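You operate a simulated robot arm through the tools that you are given. There is no shell and no other tool.

The job below is to be done with a simulated robot arm. You get a single attempt, and the scene is never put back.

JOB
Add about 70 ml of oil to the oil cup, then reopen the main valve.
Fine: the line is shut and bled; close the cup's lid before the valve opens; put the jug back. Set down upright: oil jug.

The check looks at the end state, three seconds after you hand in, the way a careful person would. Anything else that was tipped, shoved, dropped, spilled or broken makes it a failure. Lids that push on must go on centred and level and be pressed home; caps that screw on are set level and turned clockwise until they are tight.

ROBOT AND FRAMES
A 7-joint arm with a fingered hand, fixed in place. Base frame: the origin is at the foot of the arm, x ahead of it, y to its left, z up; the work surface is at about z = 0.86. Units: m, rad, N and s.
With the tool pointing down near the work surface it reaches from about 0.1 to 0.64 m from the base axis. Its first joint turns from -1.204 to 3.002 rad. Payload 3.4 kg.
The TCP is the grasp point between the finger pads, 0.025 m short of the fingertips. In the tool frame z runs along the fingers and y along their closing line. The gripper opens to 0.088 m. The gripper's body begins 0.029 m behind the TCP. The gripper is a hand of 5 fingers: y runs from the thumb to the fingers, the wrist lies at [-0.013, -0.097, -0.162] in the tool frame, and closing takes about 1.5 s.
Orientation is told as [roll, pitch, yaw] about the base's x, y, z axes, in that order, counted from this pose: with the fingers straight down and the wrist toward the robot, the tool's x, y and z point along [0, 1, 0], [1, 0, 0] and [0, 0, -1] of the base frame.

CONTROLS
- The arm moves only by the tool move_arm. Its argument "deltas" is a list of rows, each a list of 7 numbers: the turn, a rotation vector about the tool's x, y, z in units of 8 degrees (1.0 is 8 degrees), then the shift along the tool's x, y, z in units of 40 mm (1.0 is 40 mm), then the closure, from 0 (fully open) to 1 (shut). In form: [[rx, ry, rz, dx, dy, dz, claw], ...]. A call has 1 to 20 rows; each row shifts and turns the commanded pose from where the row before left it, along the tool's axes as they then stand. A call with a number of a shift or a turn outside -1 to 1 is refused whole. Rows are played at 5 a second. More than 0.05 m and 0.15 rad between two rows, or a gripper value outside its range, and nothing of the call is played. Where a pose cannot be reached the arm comes as near as it can. A force on the tool above 40 N (or 10 N above the force at the start of the call, whichever is more), or a blocked arm, ends the call early, and 0.2 s more pass. Each finger travels about 0.153 m/s and halts on what it meets, pressing with about 33 N; the grip force reading is that of the motor and also rises with nothing between the fingers. The clock runs only during rows and for 0.2 s after the last one: add rows that do not move to give the fingers time. It gives the time, the measured TCP pose, the force on the tool (base axes), the opening and the grip force at its end, in the units of the frame above (readings bear some noise), with the torque about the TCP (base axes, N m) and any sound that the robot's microphone picked up, and new pictures: "views" is both (left out), scene, wrist or none.
- Cameras (640 x 400 px; columns grow to the right, rows downward): "scene" is fixed at [0.4008, -0.4997, 1.8543]; the picture's right is [1.00, -0.10, 0.00], its down [-0.08, -0.85, -0.51] and it looks along [0.05, 0.51, -0.86] (base axes); focal length 339 px, centre (320, 200). "wrist" rides on the gripper at [0.059, -0.079, -0.105] in the tool frame; the picture's right is [-0.73, 0.32, -0.61], its down [-0.62, -0.68, 0.38] and it looks along [-0.29, 0.66, 0.70] (tool axes); focal length 234 px, centre (320, 200). There is no depth. A picture from a camera that has moved, and an enlarged one, comes with that camera's place and axes in the base frame and with its lens.
- raise_lower(by): slides the trunk up (or, below 0, down) by that many m; the arm rides with it, the base frame stays. It gives what a move gives, with no picture.
- grasp_type(shape): the hand has 5 fingers and takes this shape, open, in about a second: jaw (thumb against the fingers, like two jaws); tri (thumb and two fingers); tip (a fingertip pinch); poke (one finger out to press); point (the index stretched); flat (the hand flat); cup (the hand cupped); fist (a fist). The gripper value then closes the fingers along that shape, each until it touches; the sizes above hold for jaw. It gives what a move gives, with no picture.
- enlarge(camera, box): a new picture of the part [left, top, right, bottom] of that camera's present view, enlarged. It takes no simulated time.
- hand_in(): hands the job in; it is judged then, once.

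Places have to be worked out from the pictures, the camera data and where the tool is seen. Open the gripper and draw the arm clear of the work before you hand the job in, unless the task says otherwise.

The tools are called as a command line: name --pt "numbers of a row" for each row, then --argument value for the rest, lists and objects as JSON in quotes. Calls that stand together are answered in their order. move_arm: Moves the arm, as the interface text tells. Its arguments: {"type":"object","properties":{"deltas":{"type":"array","items":{"type":"array","items":{"type":"number"}}},"views":{"type":"string","enum":["both","scene","wrist","none"]}},"required":["deltas"]} The other tools are called the same way: raise_lower (by) slides the trunk up or down; grasp_type (shape) gives the hand a shape; enlarge (camera, box) takes an enlarged picture of a part of a camera's view; hand_in () hands the job in.

At the start:

```text
clock: 0.0
ee_pos: [0.3836, -0.0935, 1.4739]
orientation: [0.0, 0.002, -0.001]
ft_force: [0.3, -0.5, 1.2]
ft_torque: [0.0, 0.01, 0.01]
opening: 0.0879
gripper_force: 0.0
shape: jaw
trunk travel left (down, up): [-0.825, 0.115]
```

scene: 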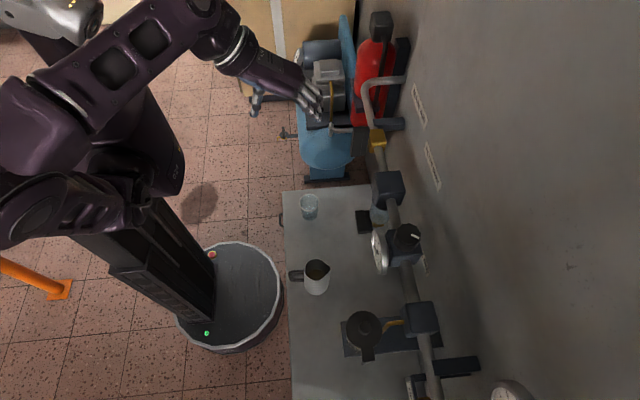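
wrist: 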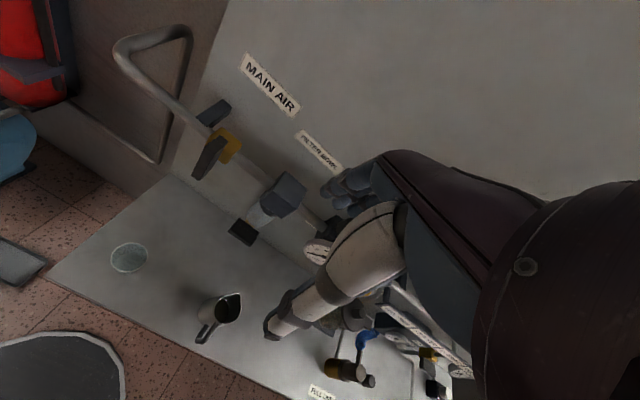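

The scene shows a bench with a jug, a glass, a pipe with valves, and a lidded cup. I'll enlarge several parts of the pictures before moving.

enlarge --camera "scene" --box '[270, 170, 470, 295]'

enlarge --camera "scene" --box '[320, 280, 520, 400]'

enlarge --camera "scene" --box '[280, 60, 480, 185]'

enlarge --camera "wrist" --box '[100, 20, 360, 180]'

enlarge --camera "wrist" --box '[180, 240, 480, 400]'

```text
3.20 times, centred on (370, 232) of scene
camera zoom: at [0.4008, -0.4997, 1.8543], right [1.0, -0.1, 0.0], down [-0.08, -0.85, -0.51], along [0.05, 0.51, -0.86], focal length 1084 px, centre (160, 96)
```

zoom: 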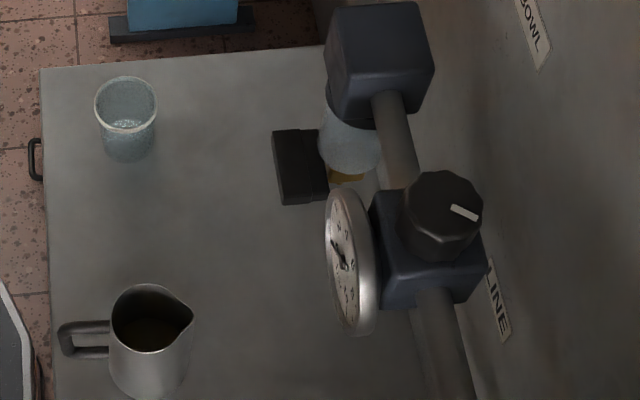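

```text
3.20 times, centred on (420, 340) of scene
camera zoom: at [0.4008, -0.4997, 1.8543], right [1.0, -0.1, 0.0], down [-0.08, -0.85, -0.51], along [0.05, 0.51, -0.86], focal length 1084 px, centre (0, -248)
```

zoom: 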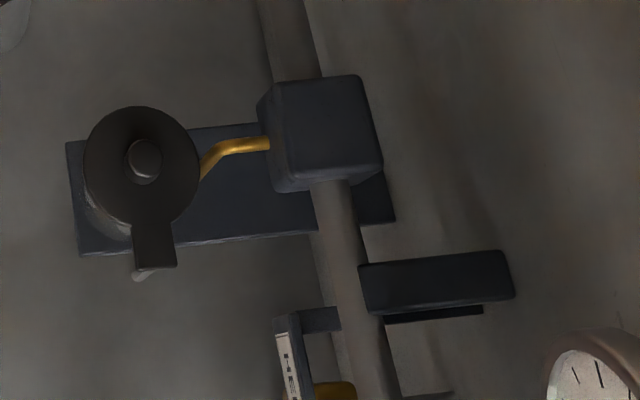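

```text
3.20 times, centred on (380, 122) of scene
camera zoom: at [0.4008, -0.4997, 1.8543], right [1.0, -0.1, 0.0], down [-0.08, -0.85, -0.51], along [0.05, 0.51, -0.86], focal length 1084 px, centre (128, 448)
```

zoom: 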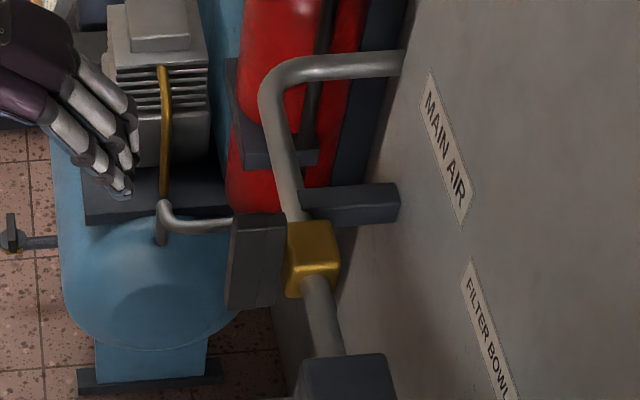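

```text
2.46 times, centred on (230, 100) of wrist
camera zoom: at [0.3051, -0.035, 1.5796], right [0.32, -0.73, 0.61], down [-0.68, -0.62, -0.38], along [0.66, -0.29, -0.7], focal length 576 px, centre (542, 446)
```

zoom: 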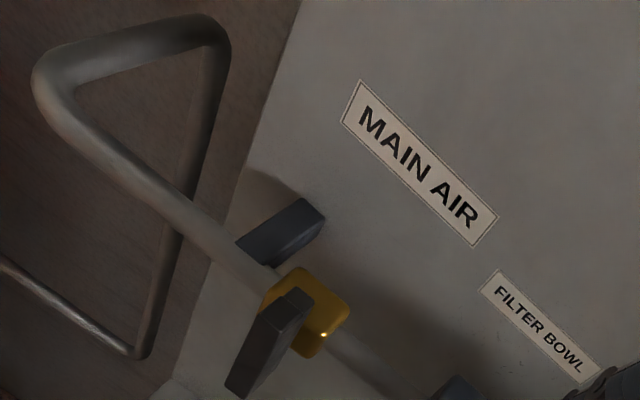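

```text
2.13 times, centred on (330, 320) of wrist
camera zoom: at [0.3051, -0.035, 1.5796], right [0.32, -0.73, 0.61], down [-0.68, -0.62, -0.38], along [0.66, -0.29, -0.7], focal length 500 px, centre (299, -56)
```

zoom: 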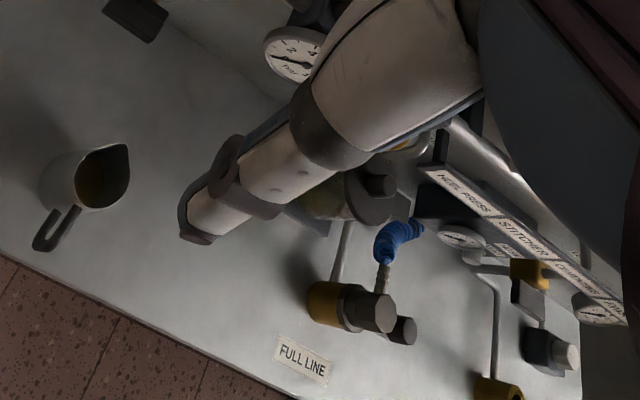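

The main valve (yellow, black lever) appears near (0.59, 0.03, 1.23), with the lidded cup near (0.49, -0.39, 1.2) and the jug near (0.42, -0.21). I'll move the hand at this height toward -y to look down at the cup.

move_arm --pt "0 0 0 -1 0 0 0" --pt "0 0 0 -1 0 0 0" --pt "0 0 0 -1 0 0 0" --pt "0 0 0 -1 0 0 0" --pt "0 0 0 -1 0 0 0" --pt "0 0 0 -1 0 0 0" --pt "0 0 0 0 0 0 0" --views "both"

```text
clock: 1.6
ee_pos: [0.3817, -0.3336, 1.4744]
orientation: [0.001, 0.001, 0.0]
ft_force: [0.0, 0.3, 0.1]
ft_torque: [0.03, 0.03, -0.01]
opening: 0.0877
gripper_force: 0.1
shape: jaw
trunk travel left (down, up): [-0.825, 0.115]
camera wrist: at [0.3027, -0.2763, 1.5804], right [0.32, -0.73, 0.61], down [-0.68, -0.62, -0.38], along [0.66, -0.29, -0.7], focal length 234 px, centre (320, 200)
```

scene: 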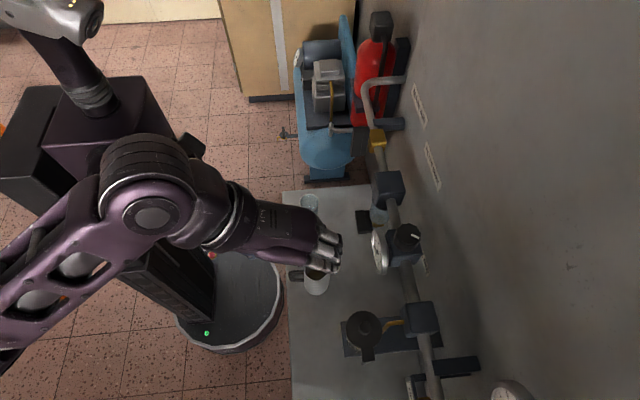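
wrist: 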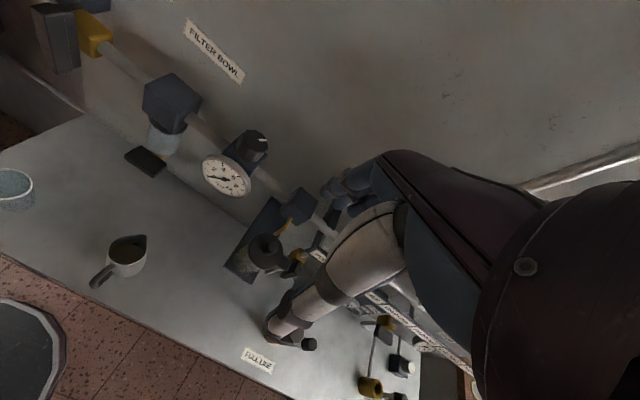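

The cup, gauge and filter are now visible in the wrist view. I'll enlarge those areas.

enlarge --camera "wrist" --box '[200, 170, 360, 290]'

enlarge --camera "wrist" --box '[20, 0, 280, 200]'

enlarge --camera "wrist" --box '[70, 200, 200, 300]'

```text
3.33 times, centred on (280, 230) of wrist
camera zoom: at [0.3027, -0.2763, 1.5804], right [0.32, -0.73, 0.61], down [-0.68, -0.62, -0.38], along [0.66, -0.29, -0.7], focal length 781 px, centre (453, 100)
```

zoom: 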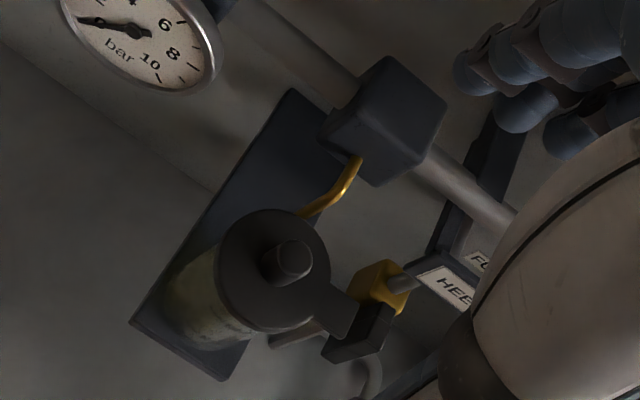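

```text
2.00 times, centred on (150, 100) of wrist
camera zoom: at [0.3027, -0.2763, 1.5804], right [0.32, -0.73, 0.61], down [-0.68, -0.62, -0.38], along [0.66, -0.29, -0.7], focal length 468 px, centre (660, 400)
```

zoom: 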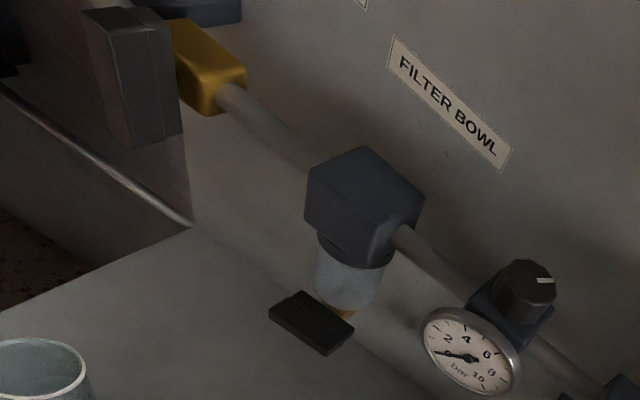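

```text
4.00 times, centred on (135, 250) of wrist
camera zoom: at [0.3027, -0.2763, 1.5804], right [0.32, -0.73, 0.61], down [-0.68, -0.62, -0.38], along [0.66, -0.29, -0.7], focal length 937 px, centre (1060, 0)
```

zoom: 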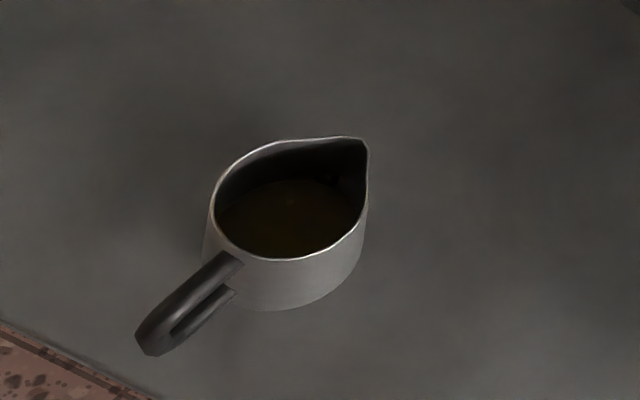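

The lid knob triangulates to (0.496, -0.389, 1.195), with a lid about 66 mm across and a side tab. I'll bring the camera closer to learn how the lid is built.

move_arm --pt "0 0 0 -0.3 0.1 0.9 0" --pt "0 0 0 -0.3 0.1 0.9 0" --pt "0 0 0 -0.3 0.1 0.9 0" --pt "0 0 0 -0.3 0.1 0.9 0" --pt "0 0 0 -0.3 0.1 0.9 0" --pt "0 0 0 0 0 0 0" --views "both"

enlarge --camera "wrist" --box '[200, 120, 360, 280]'

```text
clock: 3.0
ee_pos: [0.4067, -0.3956, 1.2927]
orientation: [0.001, 0.0, 0.0]
ft_force: [0.7, -0.9, -0.1]
ft_torque: [0.02, 0.0, 0.01]
opening: 0.0876
gripper_force: 0.0
shape: jaw
trunk travel left (down, up): [-0.825, 0.115]
camera wrist: at [0.3265, -0.3376, 1.3979], right [0.32, -0.73, 0.61], down [-0.68, -0.62, -0.38], along [0.66, -0.29, -0.7], focal length 234 px, centre (320, 200)
```

scene: 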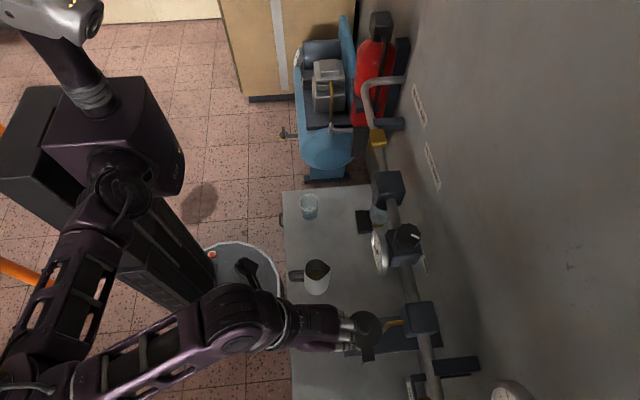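
wrist: 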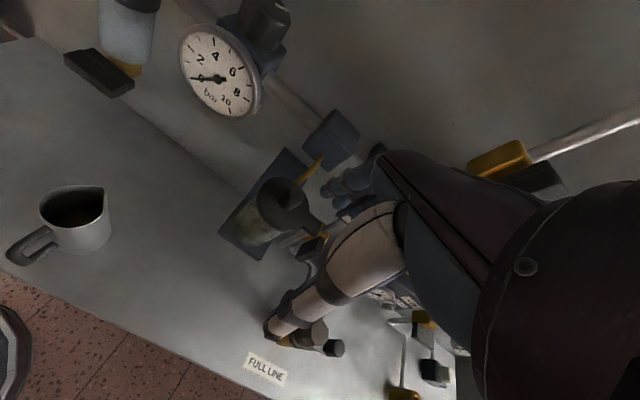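

```text
2.50 times, centred on (280, 200) of wrist
camera zoom: at [0.3265, -0.3376, 1.3979], right [0.32, -0.73, 0.61], down [-0.68, -0.62, -0.38], along [0.66, -0.29, -0.7], focal length 585 px, centre (420, 200)
```

zoom: 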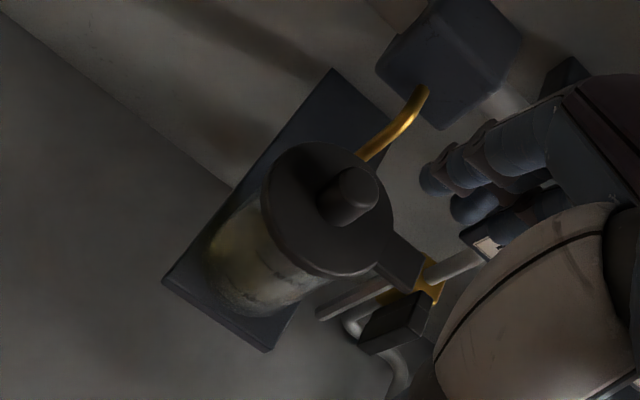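

The lid is a disc with a tall round knob and a side tab on a glass cup. I'll also enlarge the jug and the gauge from this view.

enlarge --camera "wrist" --box '[0, 160, 140, 290]'

enlarge --camera "wrist" --box '[40, 0, 300, 130]'

enlarge --camera "wrist" --box '[220, 300, 470, 400]'

enlarge --camera "scene" --box '[320, 290, 420, 370]'

```text
3.08 times, centred on (70, 225) of wrist
camera zoom: at [0.3265, -0.3376, 1.3979], right [0.32, -0.73, 0.61], down [-0.68, -0.62, -0.38], along [0.66, -0.29, -0.7], focal length 720 px, centre (1089, 123)
```

zoom: 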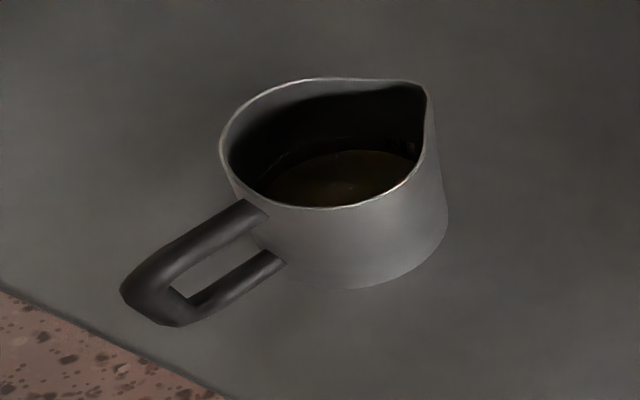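

```text
2.46 times, centred on (170, 65) of wrist
camera zoom: at [0.3265, -0.3376, 1.3979], right [0.32, -0.73, 0.61], down [-0.68, -0.62, -0.38], along [0.66, -0.29, -0.7], focal length 576 px, centre (689, 532)
```

zoom: 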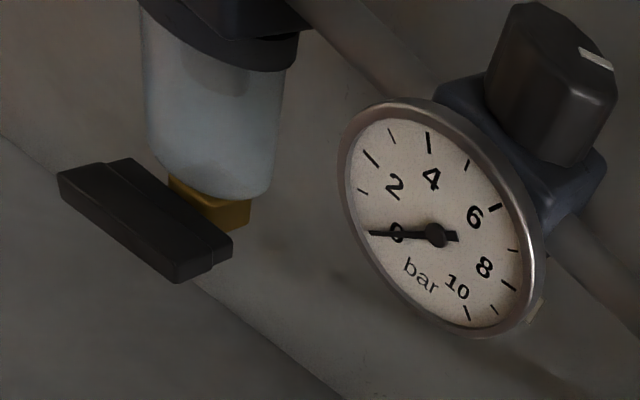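

```text
2.56 times, centred on (345, 350) of wrist
camera zoom: at [0.3265, -0.3376, 1.3979], right [0.32, -0.73, 0.61], down [-0.68, -0.62, -0.38], along [0.66, -0.29, -0.7], focal length 600 px, centre (256, -184)
```

zoom: 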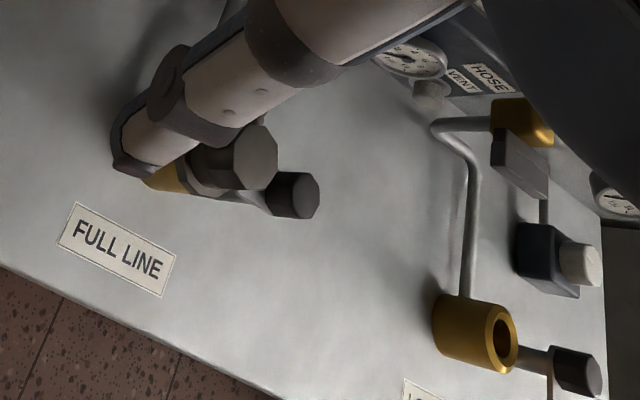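

```text
5.00 times, centred on (370, 330) of scene
camera zoom: at [0.4008, -0.4997, 1.8543], right [1.0, -0.1, 0.0], down [-0.08, -0.85, -0.51], along [0.05, 0.51, -0.86], focal length 1693 px, centre (70, -450)
```

zoom: 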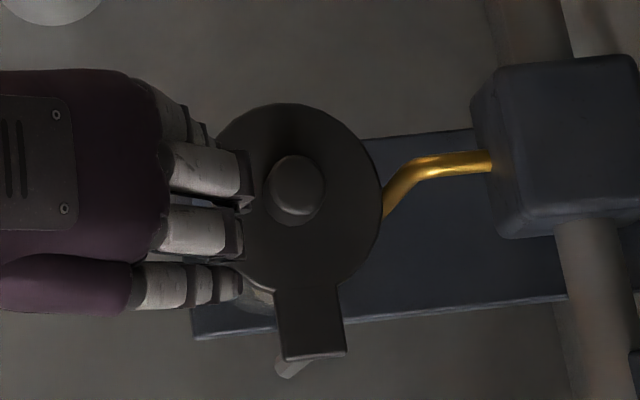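

The gauge reads zero, so the line is bled. I'll draw back and pitch the hand so the camera sees the cup's glass from the side, to see the oil level and any marks.

move_arm --pt "0 0 0 -0.65 -0.8 0 0" --pt "0 0 0 -0.65 -0.8 0.2 0" --pt "0 0 0 -0.65 -0.6 0.7 0" --pt "0 0 0 -0.65 0 0.8 0" --pt "-1 0 0 0 0 0 0" --pt "-1 0 0 0 0 0 0" --pt "-1 0 0 0 0 0 0" --pt "-1 0 0 0 0 0 0" --pt "-1 0 0 0 0 0 0" --pt "0 0 0 0 0 0 0" --views "both"

enlarge --camera "wrist" --box '[100, 50, 340, 250]'

```text
clock: 5.2
ee_pos: [0.3542, -0.4406, 1.2632]
orientation: [-0.002, -0.698, -0.002]
ft_force: [0.1, -0.5, 0.2]
ft_torque: [-0.02, 0.01, -0.02]
opening: 0.088
gripper_force: 0.0
shape: jaw
out of reach, approached as far as the arm can: row 3, 4, 5, 6
trunk travel left (down, up): [-0.825, 0.115]
camera wrist: at [0.2264, -0.3824, 1.2923], right [-0.14, -0.73, 0.67], down [-0.27, -0.62, -0.73], along [0.95, -0.29, -0.11], focal length 234 px, centre (320, 200)
```

scene: 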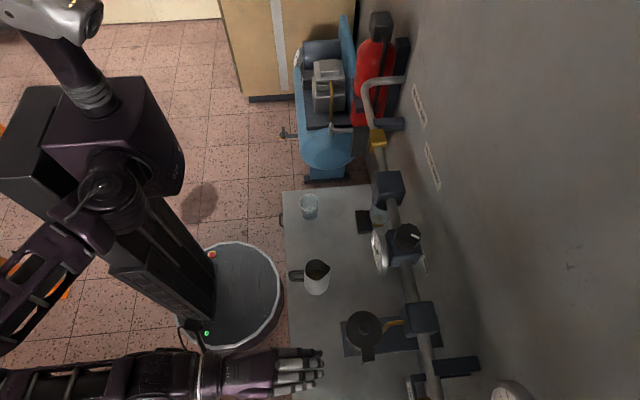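
wrist: 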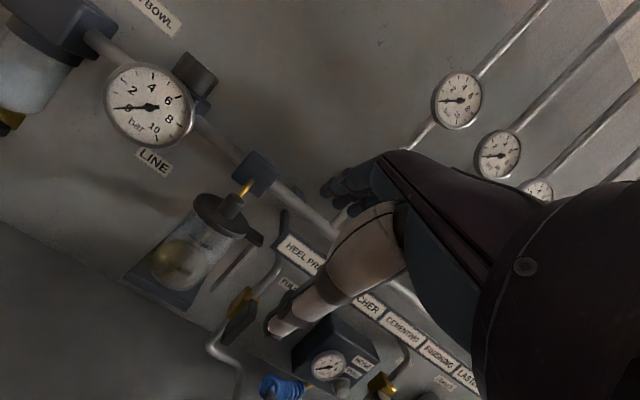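

```text
2.00 times, centred on (220, 150) of wrist
camera zoom: at [0.2264, -0.3824, 1.2923], right [-0.14, -0.73, 0.67], down [-0.27, -0.62, -0.73], along [0.95, -0.29, -0.11], focal length 468 px, centre (520, 300)
```

zoom: 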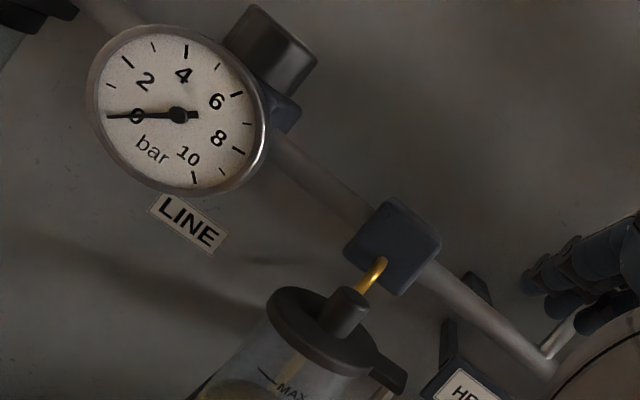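

There is a MAX mark on the glass. I'll enlarge the cup itself.

enlarge --camera "wrist" --box '[110, 170, 290, 310]'

enlarge --camera "scene" --box '[330, 300, 400, 370]'

```text
2.86 times, centred on (200, 240) of wrist
camera zoom: at [0.2264, -0.3824, 1.2923], right [-0.14, -0.73, 0.67], down [-0.27, -0.62, -0.73], along [0.95, -0.29, -0.11], focal length 669 px, centre (663, 86)
```

zoom: 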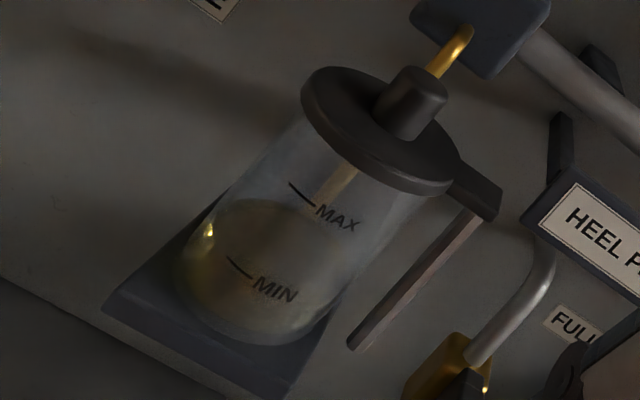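

```text
5.71 times, centred on (365, 335) of scene
camera zoom: at [0.4008, -0.4997, 1.8543], right [1.0, -0.1, 0.0], down [-0.08, -0.85, -0.51], along [0.05, 0.51, -0.86], focal length 1935 px, centre (63, -571)
```

zoom: 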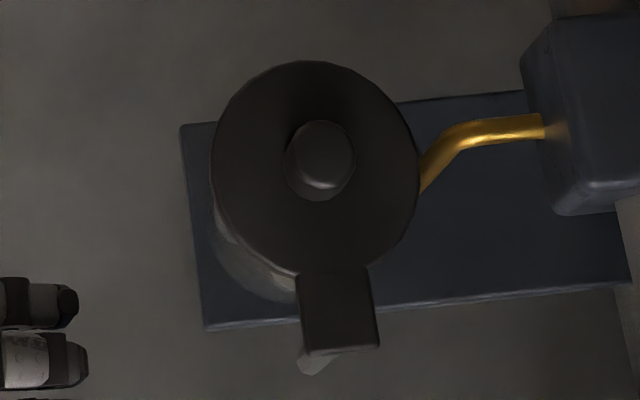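

The cup reads MIN/MAX with oil a bit above MIN, and a small vertical post sits under the lid's tab. I'll zoom in tighter on the tab/post and on the level marks.

enlarge --camera "wrist" --box '[195, 190, 265, 270]'

enlarge --camera "wrist" --box '[140, 210, 220, 290]'

enlarge --camera "scene" --box '[350, 335, 385, 370]'

```text
5.00 times, centred on (230, 230) of wrist
camera zoom: at [0.2264, -0.3824, 1.2923], right [-0.14, -0.73, 0.67], down [-0.27, -0.62, -0.73], along [0.95, -0.29, -0.11], focal length 1171 px, centre (770, 50)
```

zoom: 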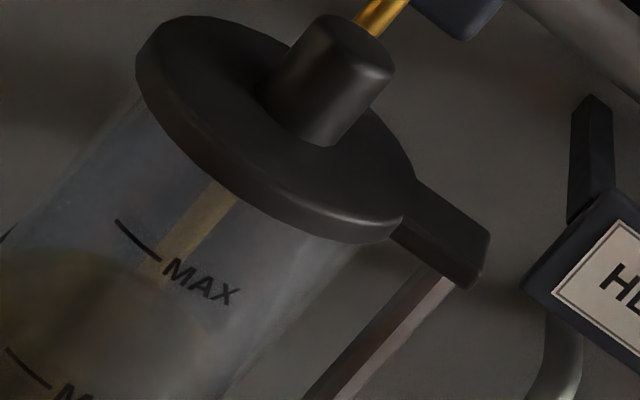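

```text
5.00 times, centred on (180, 250) of wrist
camera zoom: at [0.2264, -0.3824, 1.2923], right [-0.14, -0.73, 0.67], down [-0.27, -0.62, -0.73], along [0.95, -0.29, -0.11], focal length 1171 px, centre (1020, -50)
```

zoom: 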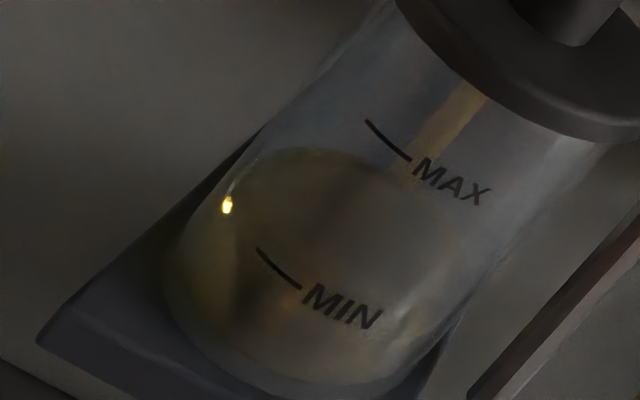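

```text
11.43 times, centred on (368, 352) of scene
camera zoom: at [0.4008, -0.4997, 1.8543], right [1.0, -0.1, 0.0], down [-0.08, -0.85, -0.51], along [0.05, 0.51, -0.86], focal length 3870 px, centre (-223, -1543)
```

zoom: 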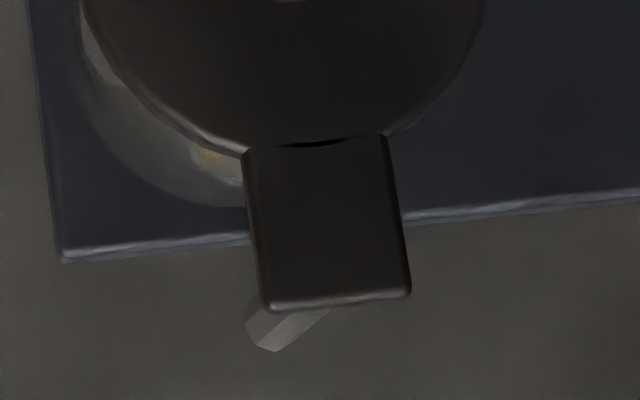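

MAX works out near z = 1.148 and MIN near 1.110, with the lid top near 1.178 and the knob top near 1.20. I'll level the hand, yaw it 90° so the fingers straddle the knob along y (clear of the yellow tube), and hover above the knob.

move_arm --pt "1 0 0 0 0 -0.3 0" --pt "1 0 0 0 0 -0.3 0" --pt "1 0 0 0 0 -0.3 0" --pt "1 0 0 0 0 -0.3 0" --pt "1 0 0 0 0 -0.3 0" --pt "0 0 1 0 0 0 0" --pt "0 0 1 0 0 0 0" --pt "0 0 1 0 0 0 0" --pt "0 0 1 0 0 0 0" --pt "0 0 1 0 0 0 0" --pt "0 0 1 0 0 0 0" --pt "0 0 1 0 0 0 0" --pt "0 0 1 0 0 0 0" --pt "0 0 1 0 0 0 0" --pt "0 0 1 0 0 0 0" --pt "0 0 1 0 0 0 0" --pt "0 0 0.25 0 0 0 0" --pt "0 0 0 0 0 0 0" --views "both"

```text
clock: 9.0
ee_pos: [0.3848, -0.5236, 1.2437]
orientation: [0.068, -0.048, -1.46]
ft_force: [0.5, -0.2, -0.5]
ft_torque: [0.01, 0.01, 0.02]
opening: 0.0879
gripper_force: 0.0
shape: jaw
out of reach, approached as far as the arm can: row 4, 5, 6, 7, 8, 9, 10, 11
trunk travel left (down, up): [-0.825, 0.115]
camera wrist: at [0.4272, -0.4348, 1.3483], right [-0.73, -0.38, 0.57], down [-0.67, 0.59, -0.46], along [-0.16, -0.71, -0.68], focal length 234 px, centre (320, 200)
```

scene: 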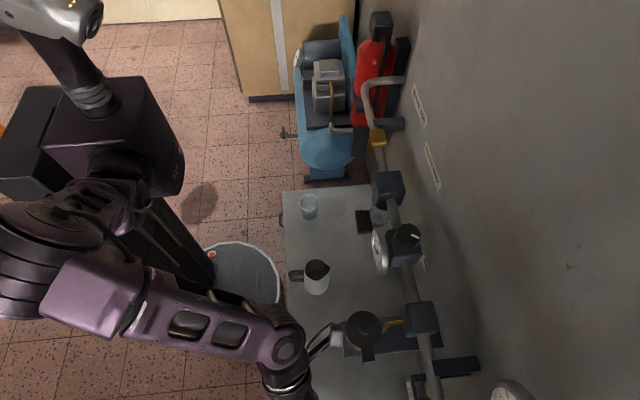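
wrist: 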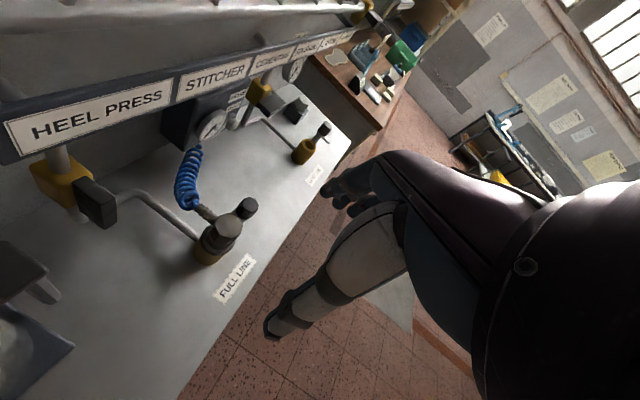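

The arm hit its first-joint limit there, so the pose drifted toward -y. I'll move up and back toward +x/+y to regain a reachable pose and check where it ends.

move_arm --pt "0 0 0 0 -0.8 -0.8 0" --pt "0 0 0 0.5 -0.8 -0.4 0" --pt "0 0 0 0.5 -0.8 0 0" --pt "0 0 0 0.5 -0.6 0 0" --pt "0 0 0 0 0 0 0" --pt "0 0 0 0 0 0 0" --views "both"

```text
clock: 10.4
ee_pos: [0.4304, -0.3934, 1.2897]
orientation: [0.07, -0.049, -1.457]
ft_force: [-0.7, 1.2, -1.1]
ft_torque: [-0.01, -0.01, 0.01]
opening: 0.0876
gripper_force: 0.0
shape: jaw
trunk travel left (down, up): [-0.825, 0.115]
camera wrist: at [0.4711, -0.305, 1.3951], right [-0.73, -0.38, 0.57], down [-0.67, 0.59, -0.46], along [-0.16, -0.71, -0.68], focal length 234 px, centre (320, 200)
```

scene: 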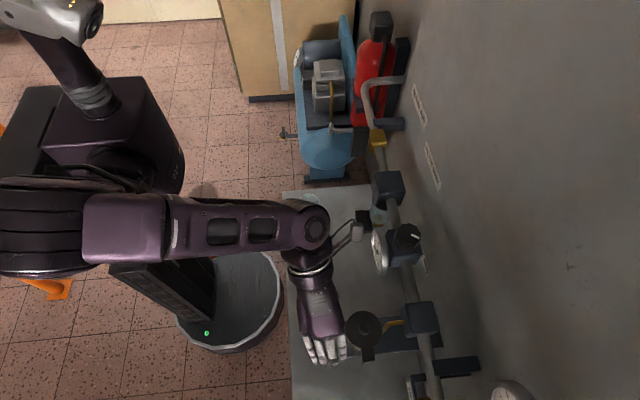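
wrist: 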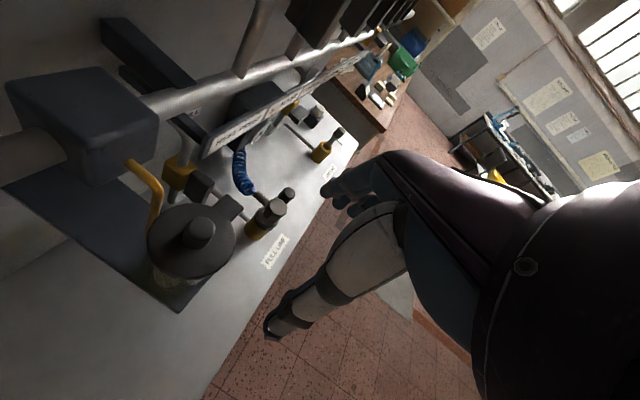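

The hand is now beside and above the lid with a small tilt. I'll correct the tilt and yaw, and shift +x to sit over the knob at the same height.

move_arm --pt "0.35 -0.5 0.82 0 0 0 0" --pt "0 0 0 0.8 0 0 0" --pt "0 0 0 0.8 -0.1 0 0" --pt "0 0 0 0 0 0 0" --pt "0 0 0 0 0 0 0" --views "both"

enlarge --camera "wrist" --box '[160, 150, 340, 330]'

enlarge --camera "scene" --box '[320, 270, 440, 370]'

```text
clock: 11.6
ee_pos: [0.4927, -0.3895, 1.2905]
orientation: [0.002, 0.004, -1.572]
ft_force: [-0.3, 0.3, 0.1]
ft_torque: [-0.03, -0.01, -0.02]
opening: 0.0878
gripper_force: 0.0
shape: jaw
trunk travel left (down, up): [-0.825, 0.115]
camera wrist: at [0.5514, -0.312, 1.396], right [-0.73, -0.33, 0.6], down [-0.62, 0.68, -0.38], along [-0.29, -0.65, -0.7], focal length 234 px, centre (320, 200)
```

scene: 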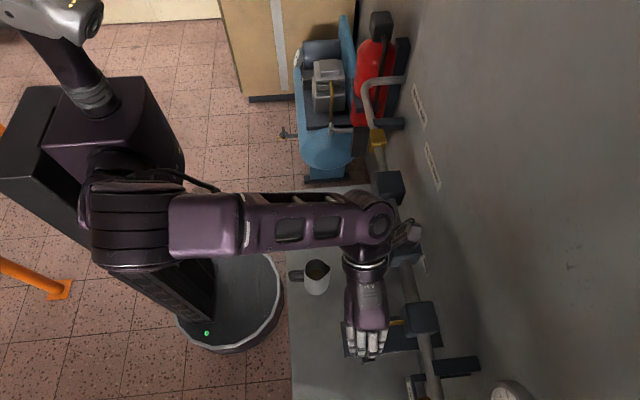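
wrist: 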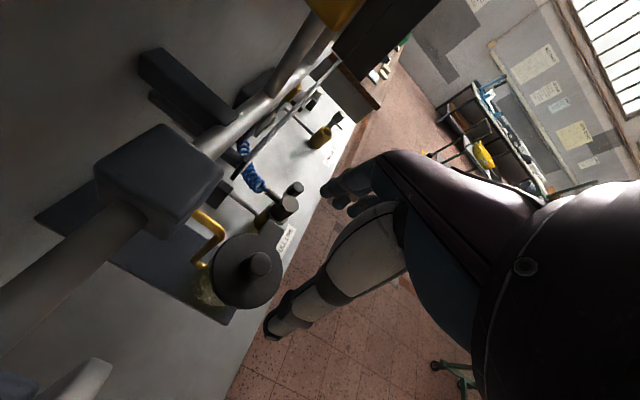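

```text
2.22 times, centred on (250, 240) of wrist
camera zoom: at [0.5514, -0.312, 1.396], right [-0.73, -0.33, 0.6], down [-0.62, 0.68, -0.38], along [-0.29, -0.65, -0.7], focal length 520 px, centre (476, 111)
```

zoom: 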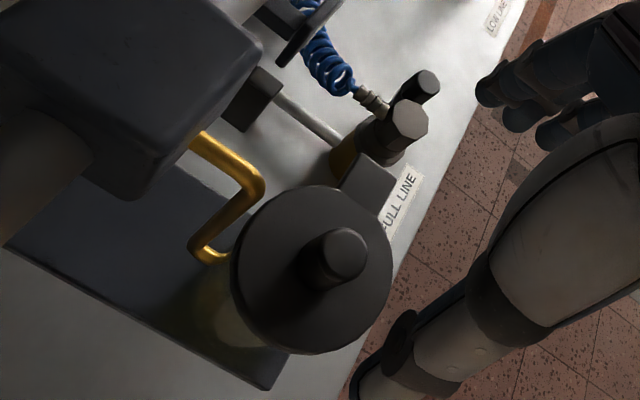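

```text
4.00 times, centred on (380, 320) of scene
camera zoom: at [0.4008, -0.4997, 1.8543], right [1.0, -0.1, 0.0], down [-0.08, -0.85, -0.51], along [0.05, 0.51, -0.86], focal length 1355 px, centre (80, -280)
```

zoom: 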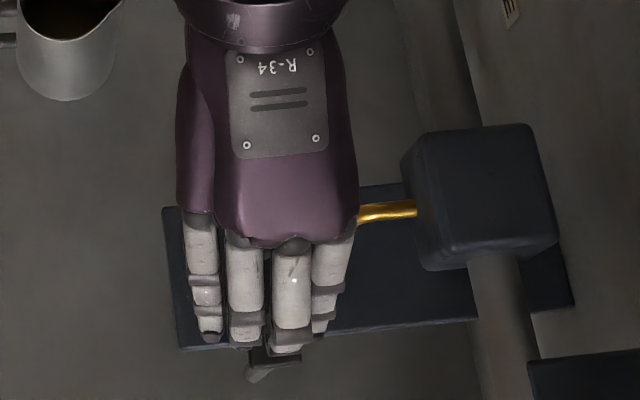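

The knob's predicted pixel matches, so its position is confirmed, and the yellow tube runs down to the cup's base without holding the lid. I'll descend to knob height with the hand open.

move_arm --pt "0 0 0 0.08 0 0.7 0" --pt "0 0 0 0 0 0.7 0" --pt "0 0 0 0 0 0.6 0" --pt "0 0 0 0 0 0 0" --pt "0 0 0 0 0 0 0" --views "both"

enlarge --camera "wrist" --box '[180, 180, 400, 380]'

```text
clock: 12.8
ee_pos: [0.498, -0.3908, 1.2108]
orientation: [0.001, 0.004, -1.571]
ft_force: [-0.4, 1.1, 0.4]
ft_torque: [0.0, -0.02, -0.02]
opening: 0.0878
gripper_force: 0.1
shape: jaw
trunk travel left (down, up): [-0.825, 0.115]
camera wrist: at [0.5553, -0.3121, 1.3166], right [-0.73, -0.33, 0.6], down [-0.62, 0.68, -0.38], along [-0.29, -0.65, -0.7], focal length 234 px, centre (320, 200)
```

scene: 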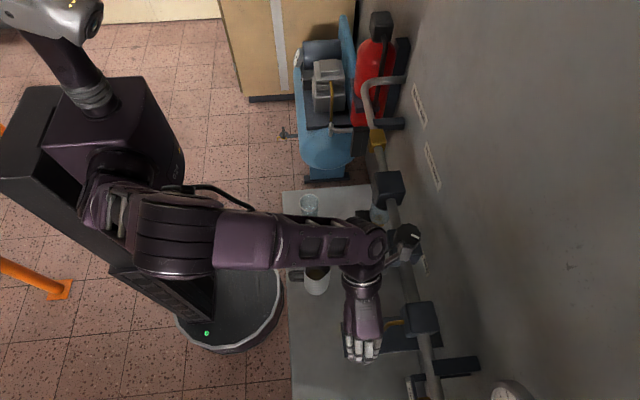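
wrist: 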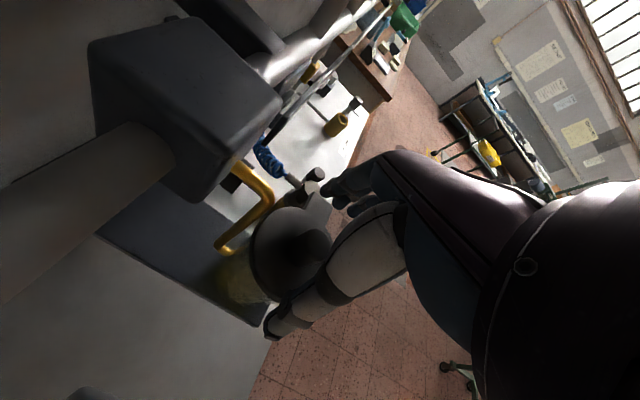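

```text
2.00 times, centred on (290, 280) of wrist
camera zoom: at [0.5553, -0.3121, 1.3166], right [-0.73, -0.33, 0.6], down [-0.62, 0.68, -0.38], along [-0.29, -0.65, -0.7], focal length 468 px, centre (380, 40)
```

zoom: 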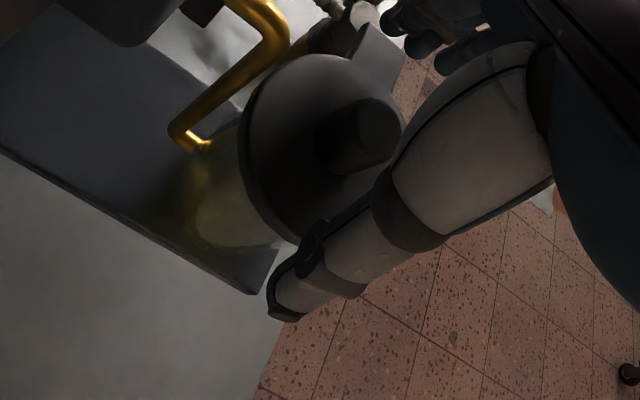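

The hand straddles the knob with fingertips just above the lid. I'll close the fingers on the knob and wait for them to settle.

move_arm --pt "0 0 0 0 0 0 0.4" --pt "0 0 0 0 0 0 0.7" --pt "0 0 0 0 0 0 0.9" --pt "0 0 0 0 0 0 0.9" --pt "0 0 0 0 0 0 0.9" --pt "0 0 0 0 0 0 0.9" --pt "0 0 0 0 0 0 0.9" --pt "0 0 0 0 0 0 0.9" --views "both"

enlarge --camera "wrist" --box '[180, 180, 400, 380]'

```text
clock: 14.6
ee_pos: [0.4974, -0.3892, 1.2115]
orientation: [0.001, 0.004, -1.572]
ft_force: [0.8, 5.3, -2.9]
ft_torque: [0.08, -0.01, 0.02]
opening: 0.0125
gripper_force: 33.0
shape: jaw
trunk travel left (down, up): [-0.825, 0.115]
camera wrist: at [0.5561, -0.3107, 1.3167], right [-0.73, -0.33, 0.6], down [-0.62, 0.68, -0.38], along [-0.29, -0.65, -0.7], focal length 234 px, centre (320, 200)
```

scene: 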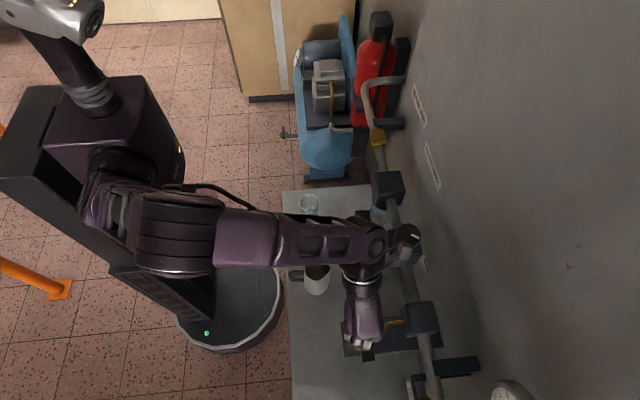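
wrist: 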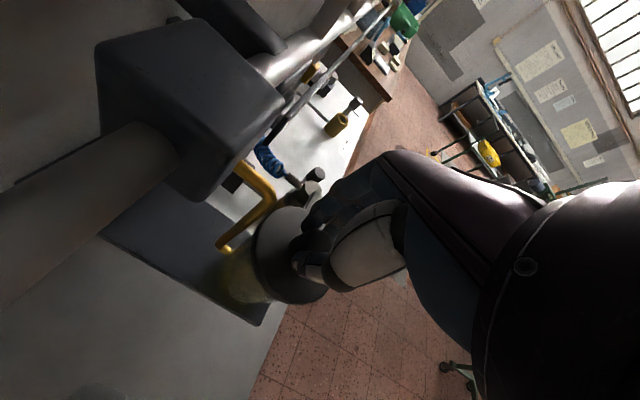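

```text
2.00 times, centred on (290, 280) of wrist
camera zoom: at [0.5561, -0.3107, 1.3167], right [-0.73, -0.33, 0.6], down [-0.62, 0.68, -0.38], along [-0.29, -0.65, -0.7], focal length 468 px, centre (380, 40)
```

zoom: 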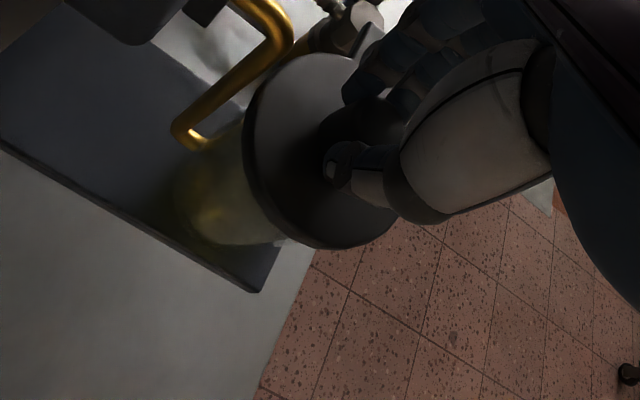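

The knob is gripped (33 N). I'll test the lid's freedom gently with a 5 mm pull toward -x and read the force.

move_arm --pt "0 0 0 -0.06 0 0 0.9" --pt "0 0 0 -0.06 0 0 0.9" --pt "0 0 0 0 0 0 0.9" --views "wrist"

enlarge --camera "wrist" --box '[180, 180, 400, 380]'

```text
clock: 15.4
ee_pos: [0.4918, -0.3879, 1.2115]
orientation: [0.003, 0.003, -1.571]
ft_force: [0.7, 5.0, -2.8]
ft_torque: [0.06, -0.02, 0.09]
opening: 0.0126
gripper_force: 33.0
shape: jaw
trunk travel left (down, up): [-0.825, 0.115]
camera wrist: at [0.5508, -0.3107, 1.3166], right [-0.73, -0.32, 0.6], down [-0.62, 0.68, -0.38], along [-0.29, -0.65, -0.7], focal length 234 px, centre (320, 200)
```

wrist: 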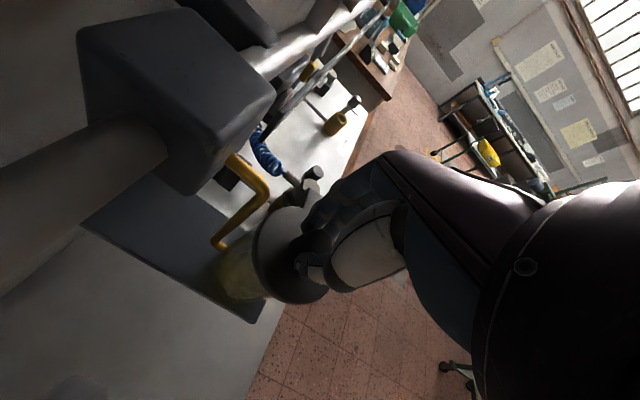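

```text
2.00 times, centred on (290, 280) of wrist
camera zoom: at [0.5508, -0.3107, 1.3166], right [-0.73, -0.32, 0.6], down [-0.62, 0.68, -0.38], along [-0.29, -0.65, -0.7], focal length 468 px, centre (380, 40)
```

zoom: 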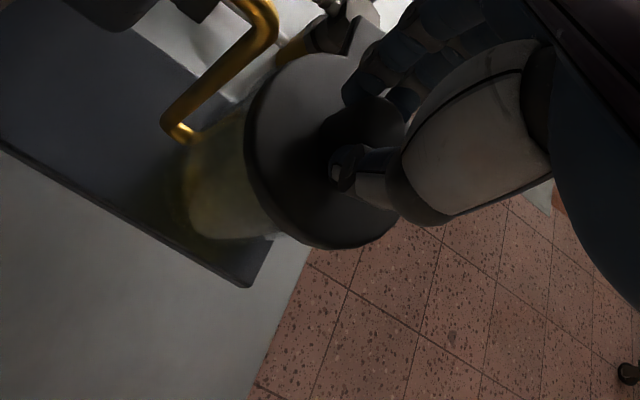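

The lid follows with no resistance; I need to be sure that the cup itself is not moving along. I'll check the scene view and cup base closely.

enlarge --camera "scene" --box '[335, 300, 415, 370]'

enlarge --camera "wrist" --box '[190, 210, 300, 330]'

```text
5.71 times, centred on (375, 335) of scene
camera zoom: at [0.4008, -0.4997, 1.8543], right [1.0, -0.1, 0.0], down [-0.08, -0.85, -0.51], along [0.05, 0.51, -0.86], focal length 1935 px, centre (6, -571)
```

zoom: 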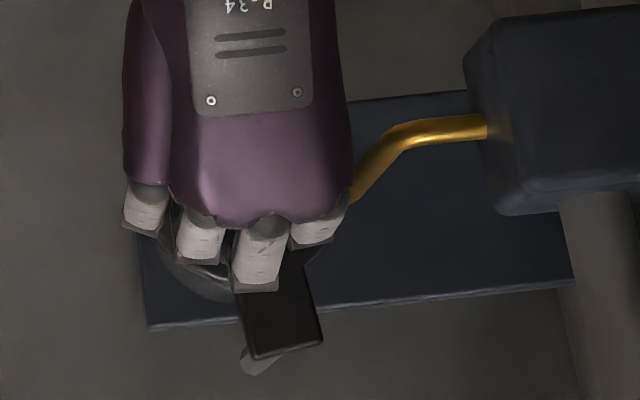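

```text
3.33 times, centred on (245, 270) of wrist
camera zoom: at [0.5508, -0.3107, 1.3166], right [-0.73, -0.32, 0.6], down [-0.62, 0.68, -0.38], along [-0.29, -0.65, -0.7], focal length 781 px, centre (570, -33)
```

zoom: 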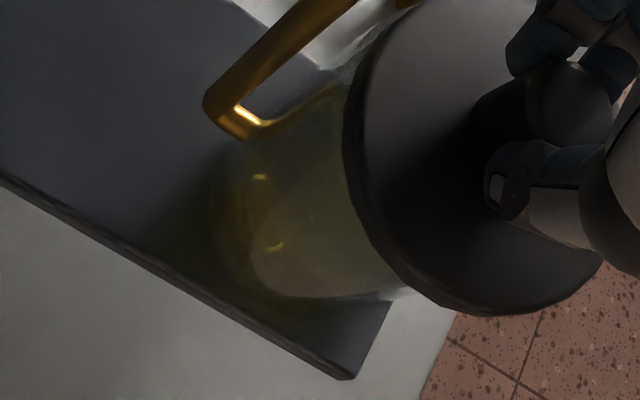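

The tab's end stayed put while the disc rotated, so the lid swings on the vertical post near (0.496, -0.440). I'll swing it around the post toward the robot, turning the hand with it.

move_arm --pt "0 0 -1 -0.175 0.018 0 0.9" --pt "0 0 -1 -0.175 0.018 0 0.9" --pt "0 0 -1 -0.175 0.018 0 0.9" --pt "0 0 -1 -0.175 0.018 0 0.9" --pt "0 0 -1 -0.175 0.018 0 0.9" --pt "0 0 0 0 0 0 0.9" --views "both"

enlarge --camera "scene" --box '[335, 300, 415, 370]'

```text
clock: 16.8
ee_pos: [0.4578, -0.4018, 1.2109]
orientation: [0.003, 0.001, -0.869]
ft_force: [0.1, 0.3, 2.4]
ft_torque: [-0.11, -0.04, 0.02]
opening: 0.0127
gripper_force: 32.7
shape: jaw
trunk travel left (down, up): [-0.825, 0.115]
camera wrist: at [0.4525, -0.3052, 1.3161], right [-0.35, -0.72, 0.6], down [-0.91, 0.12, -0.39], along [0.2, -0.69, -0.7], focal length 234 px, centre (320, 200)
```

scene: 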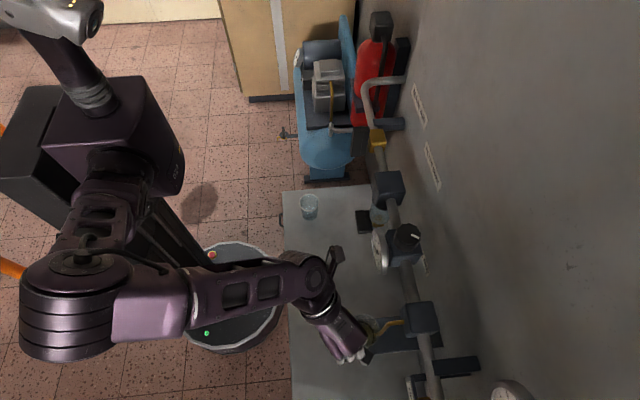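
wrist: 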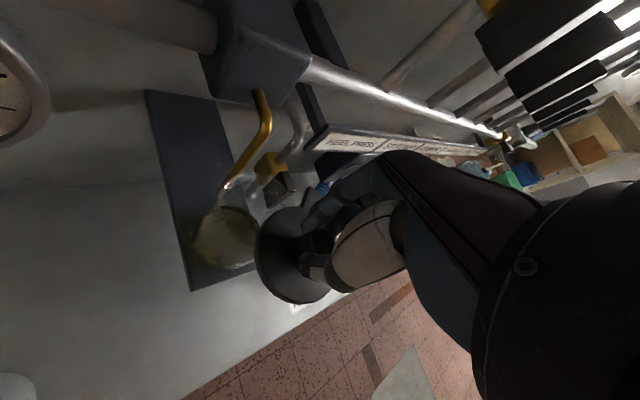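

```text
5.71 times, centred on (375, 335) of scene
camera zoom: at [0.4008, -0.4997, 1.8543], right [1.0, -0.1, 0.0], down [-0.08, -0.85, -0.51], along [0.05, 0.51, -0.86], focal length 1935 px, centre (6, -571)
```

zoom: 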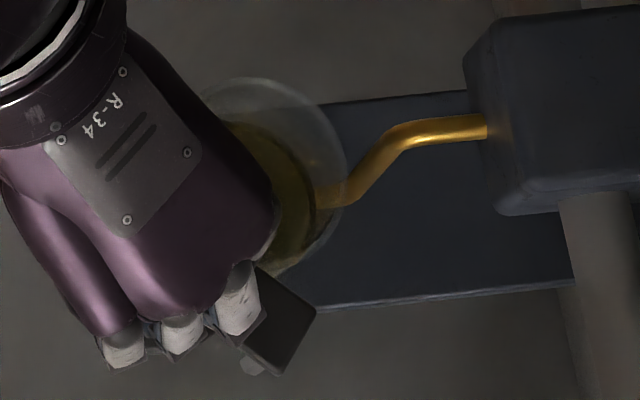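

The lid is swinging freely with negligible force, revealing the open glass cup. I'll continue the swing by another 64°.

move_arm --pt "0 0 -1 -0.178 0.015 0 0.9" --pt "0 0 -1 -0.178 0.015 0 0.9" --pt "0 0 -1 -0.178 0.015 0 0.9" --pt "0 0 -1 -0.178 0.015 0 0.9" --pt "0 0 -1 -0.178 0.015 0 0.9" --pt "0 0 -1 -0.178 0.015 0 0.9" --pt "0 0 -1 -0.178 0.015 0 0.9" --pt "0 0 -1 -0.178 0.015 0 0.9" --pt "0 0 0 0 0 0 0.9" --views "both"

enlarge --camera "scene" --box '[325, 300, 405, 370]'

```text
clock: 18.8
ee_pos: [0.4469, -0.4218, 1.2095]
orientation: [0.001, -0.006, 0.101]
ft_force: [0.8, -1.0, 9.2]
ft_torque: [0.01, -0.22, 0.0]
opening: 0.013
gripper_force: 32.6
shape: jaw
out of reach, approached as far as the arm can: row 7, 8
trunk travel left (down, up): [-0.825, 0.115]
camera wrist: at [0.3609, -0.3722, 1.3144], right [0.39, -0.69, 0.61], down [-0.61, -0.69, -0.39], along [0.69, -0.22, -0.69], focal length 234 px, centre (320, 200)
```

scene: 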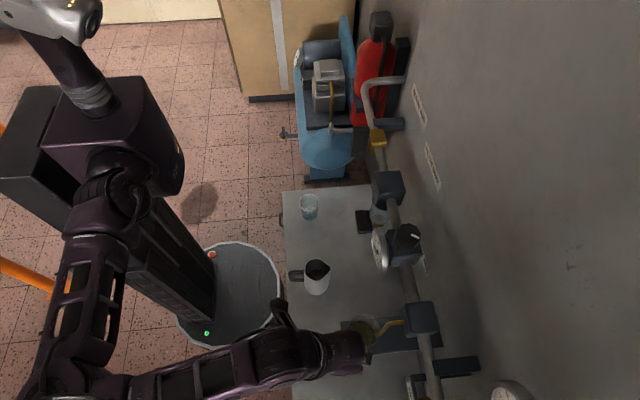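
wrist: 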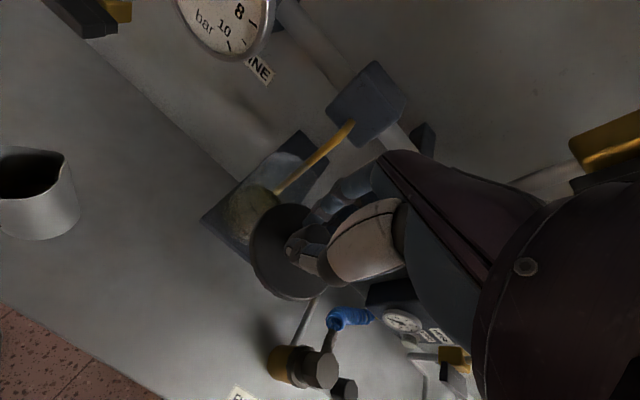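

```text
5.71 times, centred on (365, 335) of scene
camera zoom: at [0.4008, -0.4997, 1.8543], right [1.0, -0.1, 0.0], down [-0.08, -0.85, -0.51], along [0.05, 0.51, -0.86], focal length 1935 px, centre (63, -571)
```

zoom: 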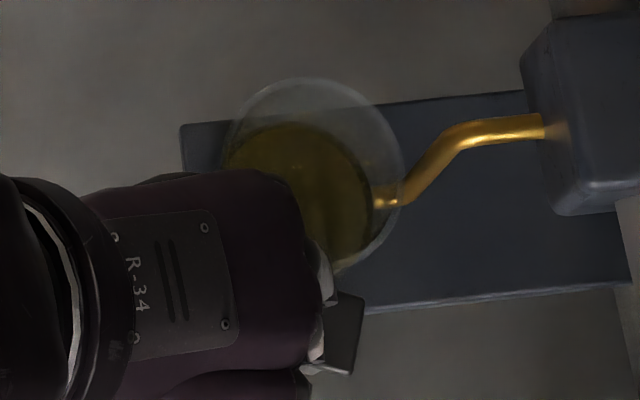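

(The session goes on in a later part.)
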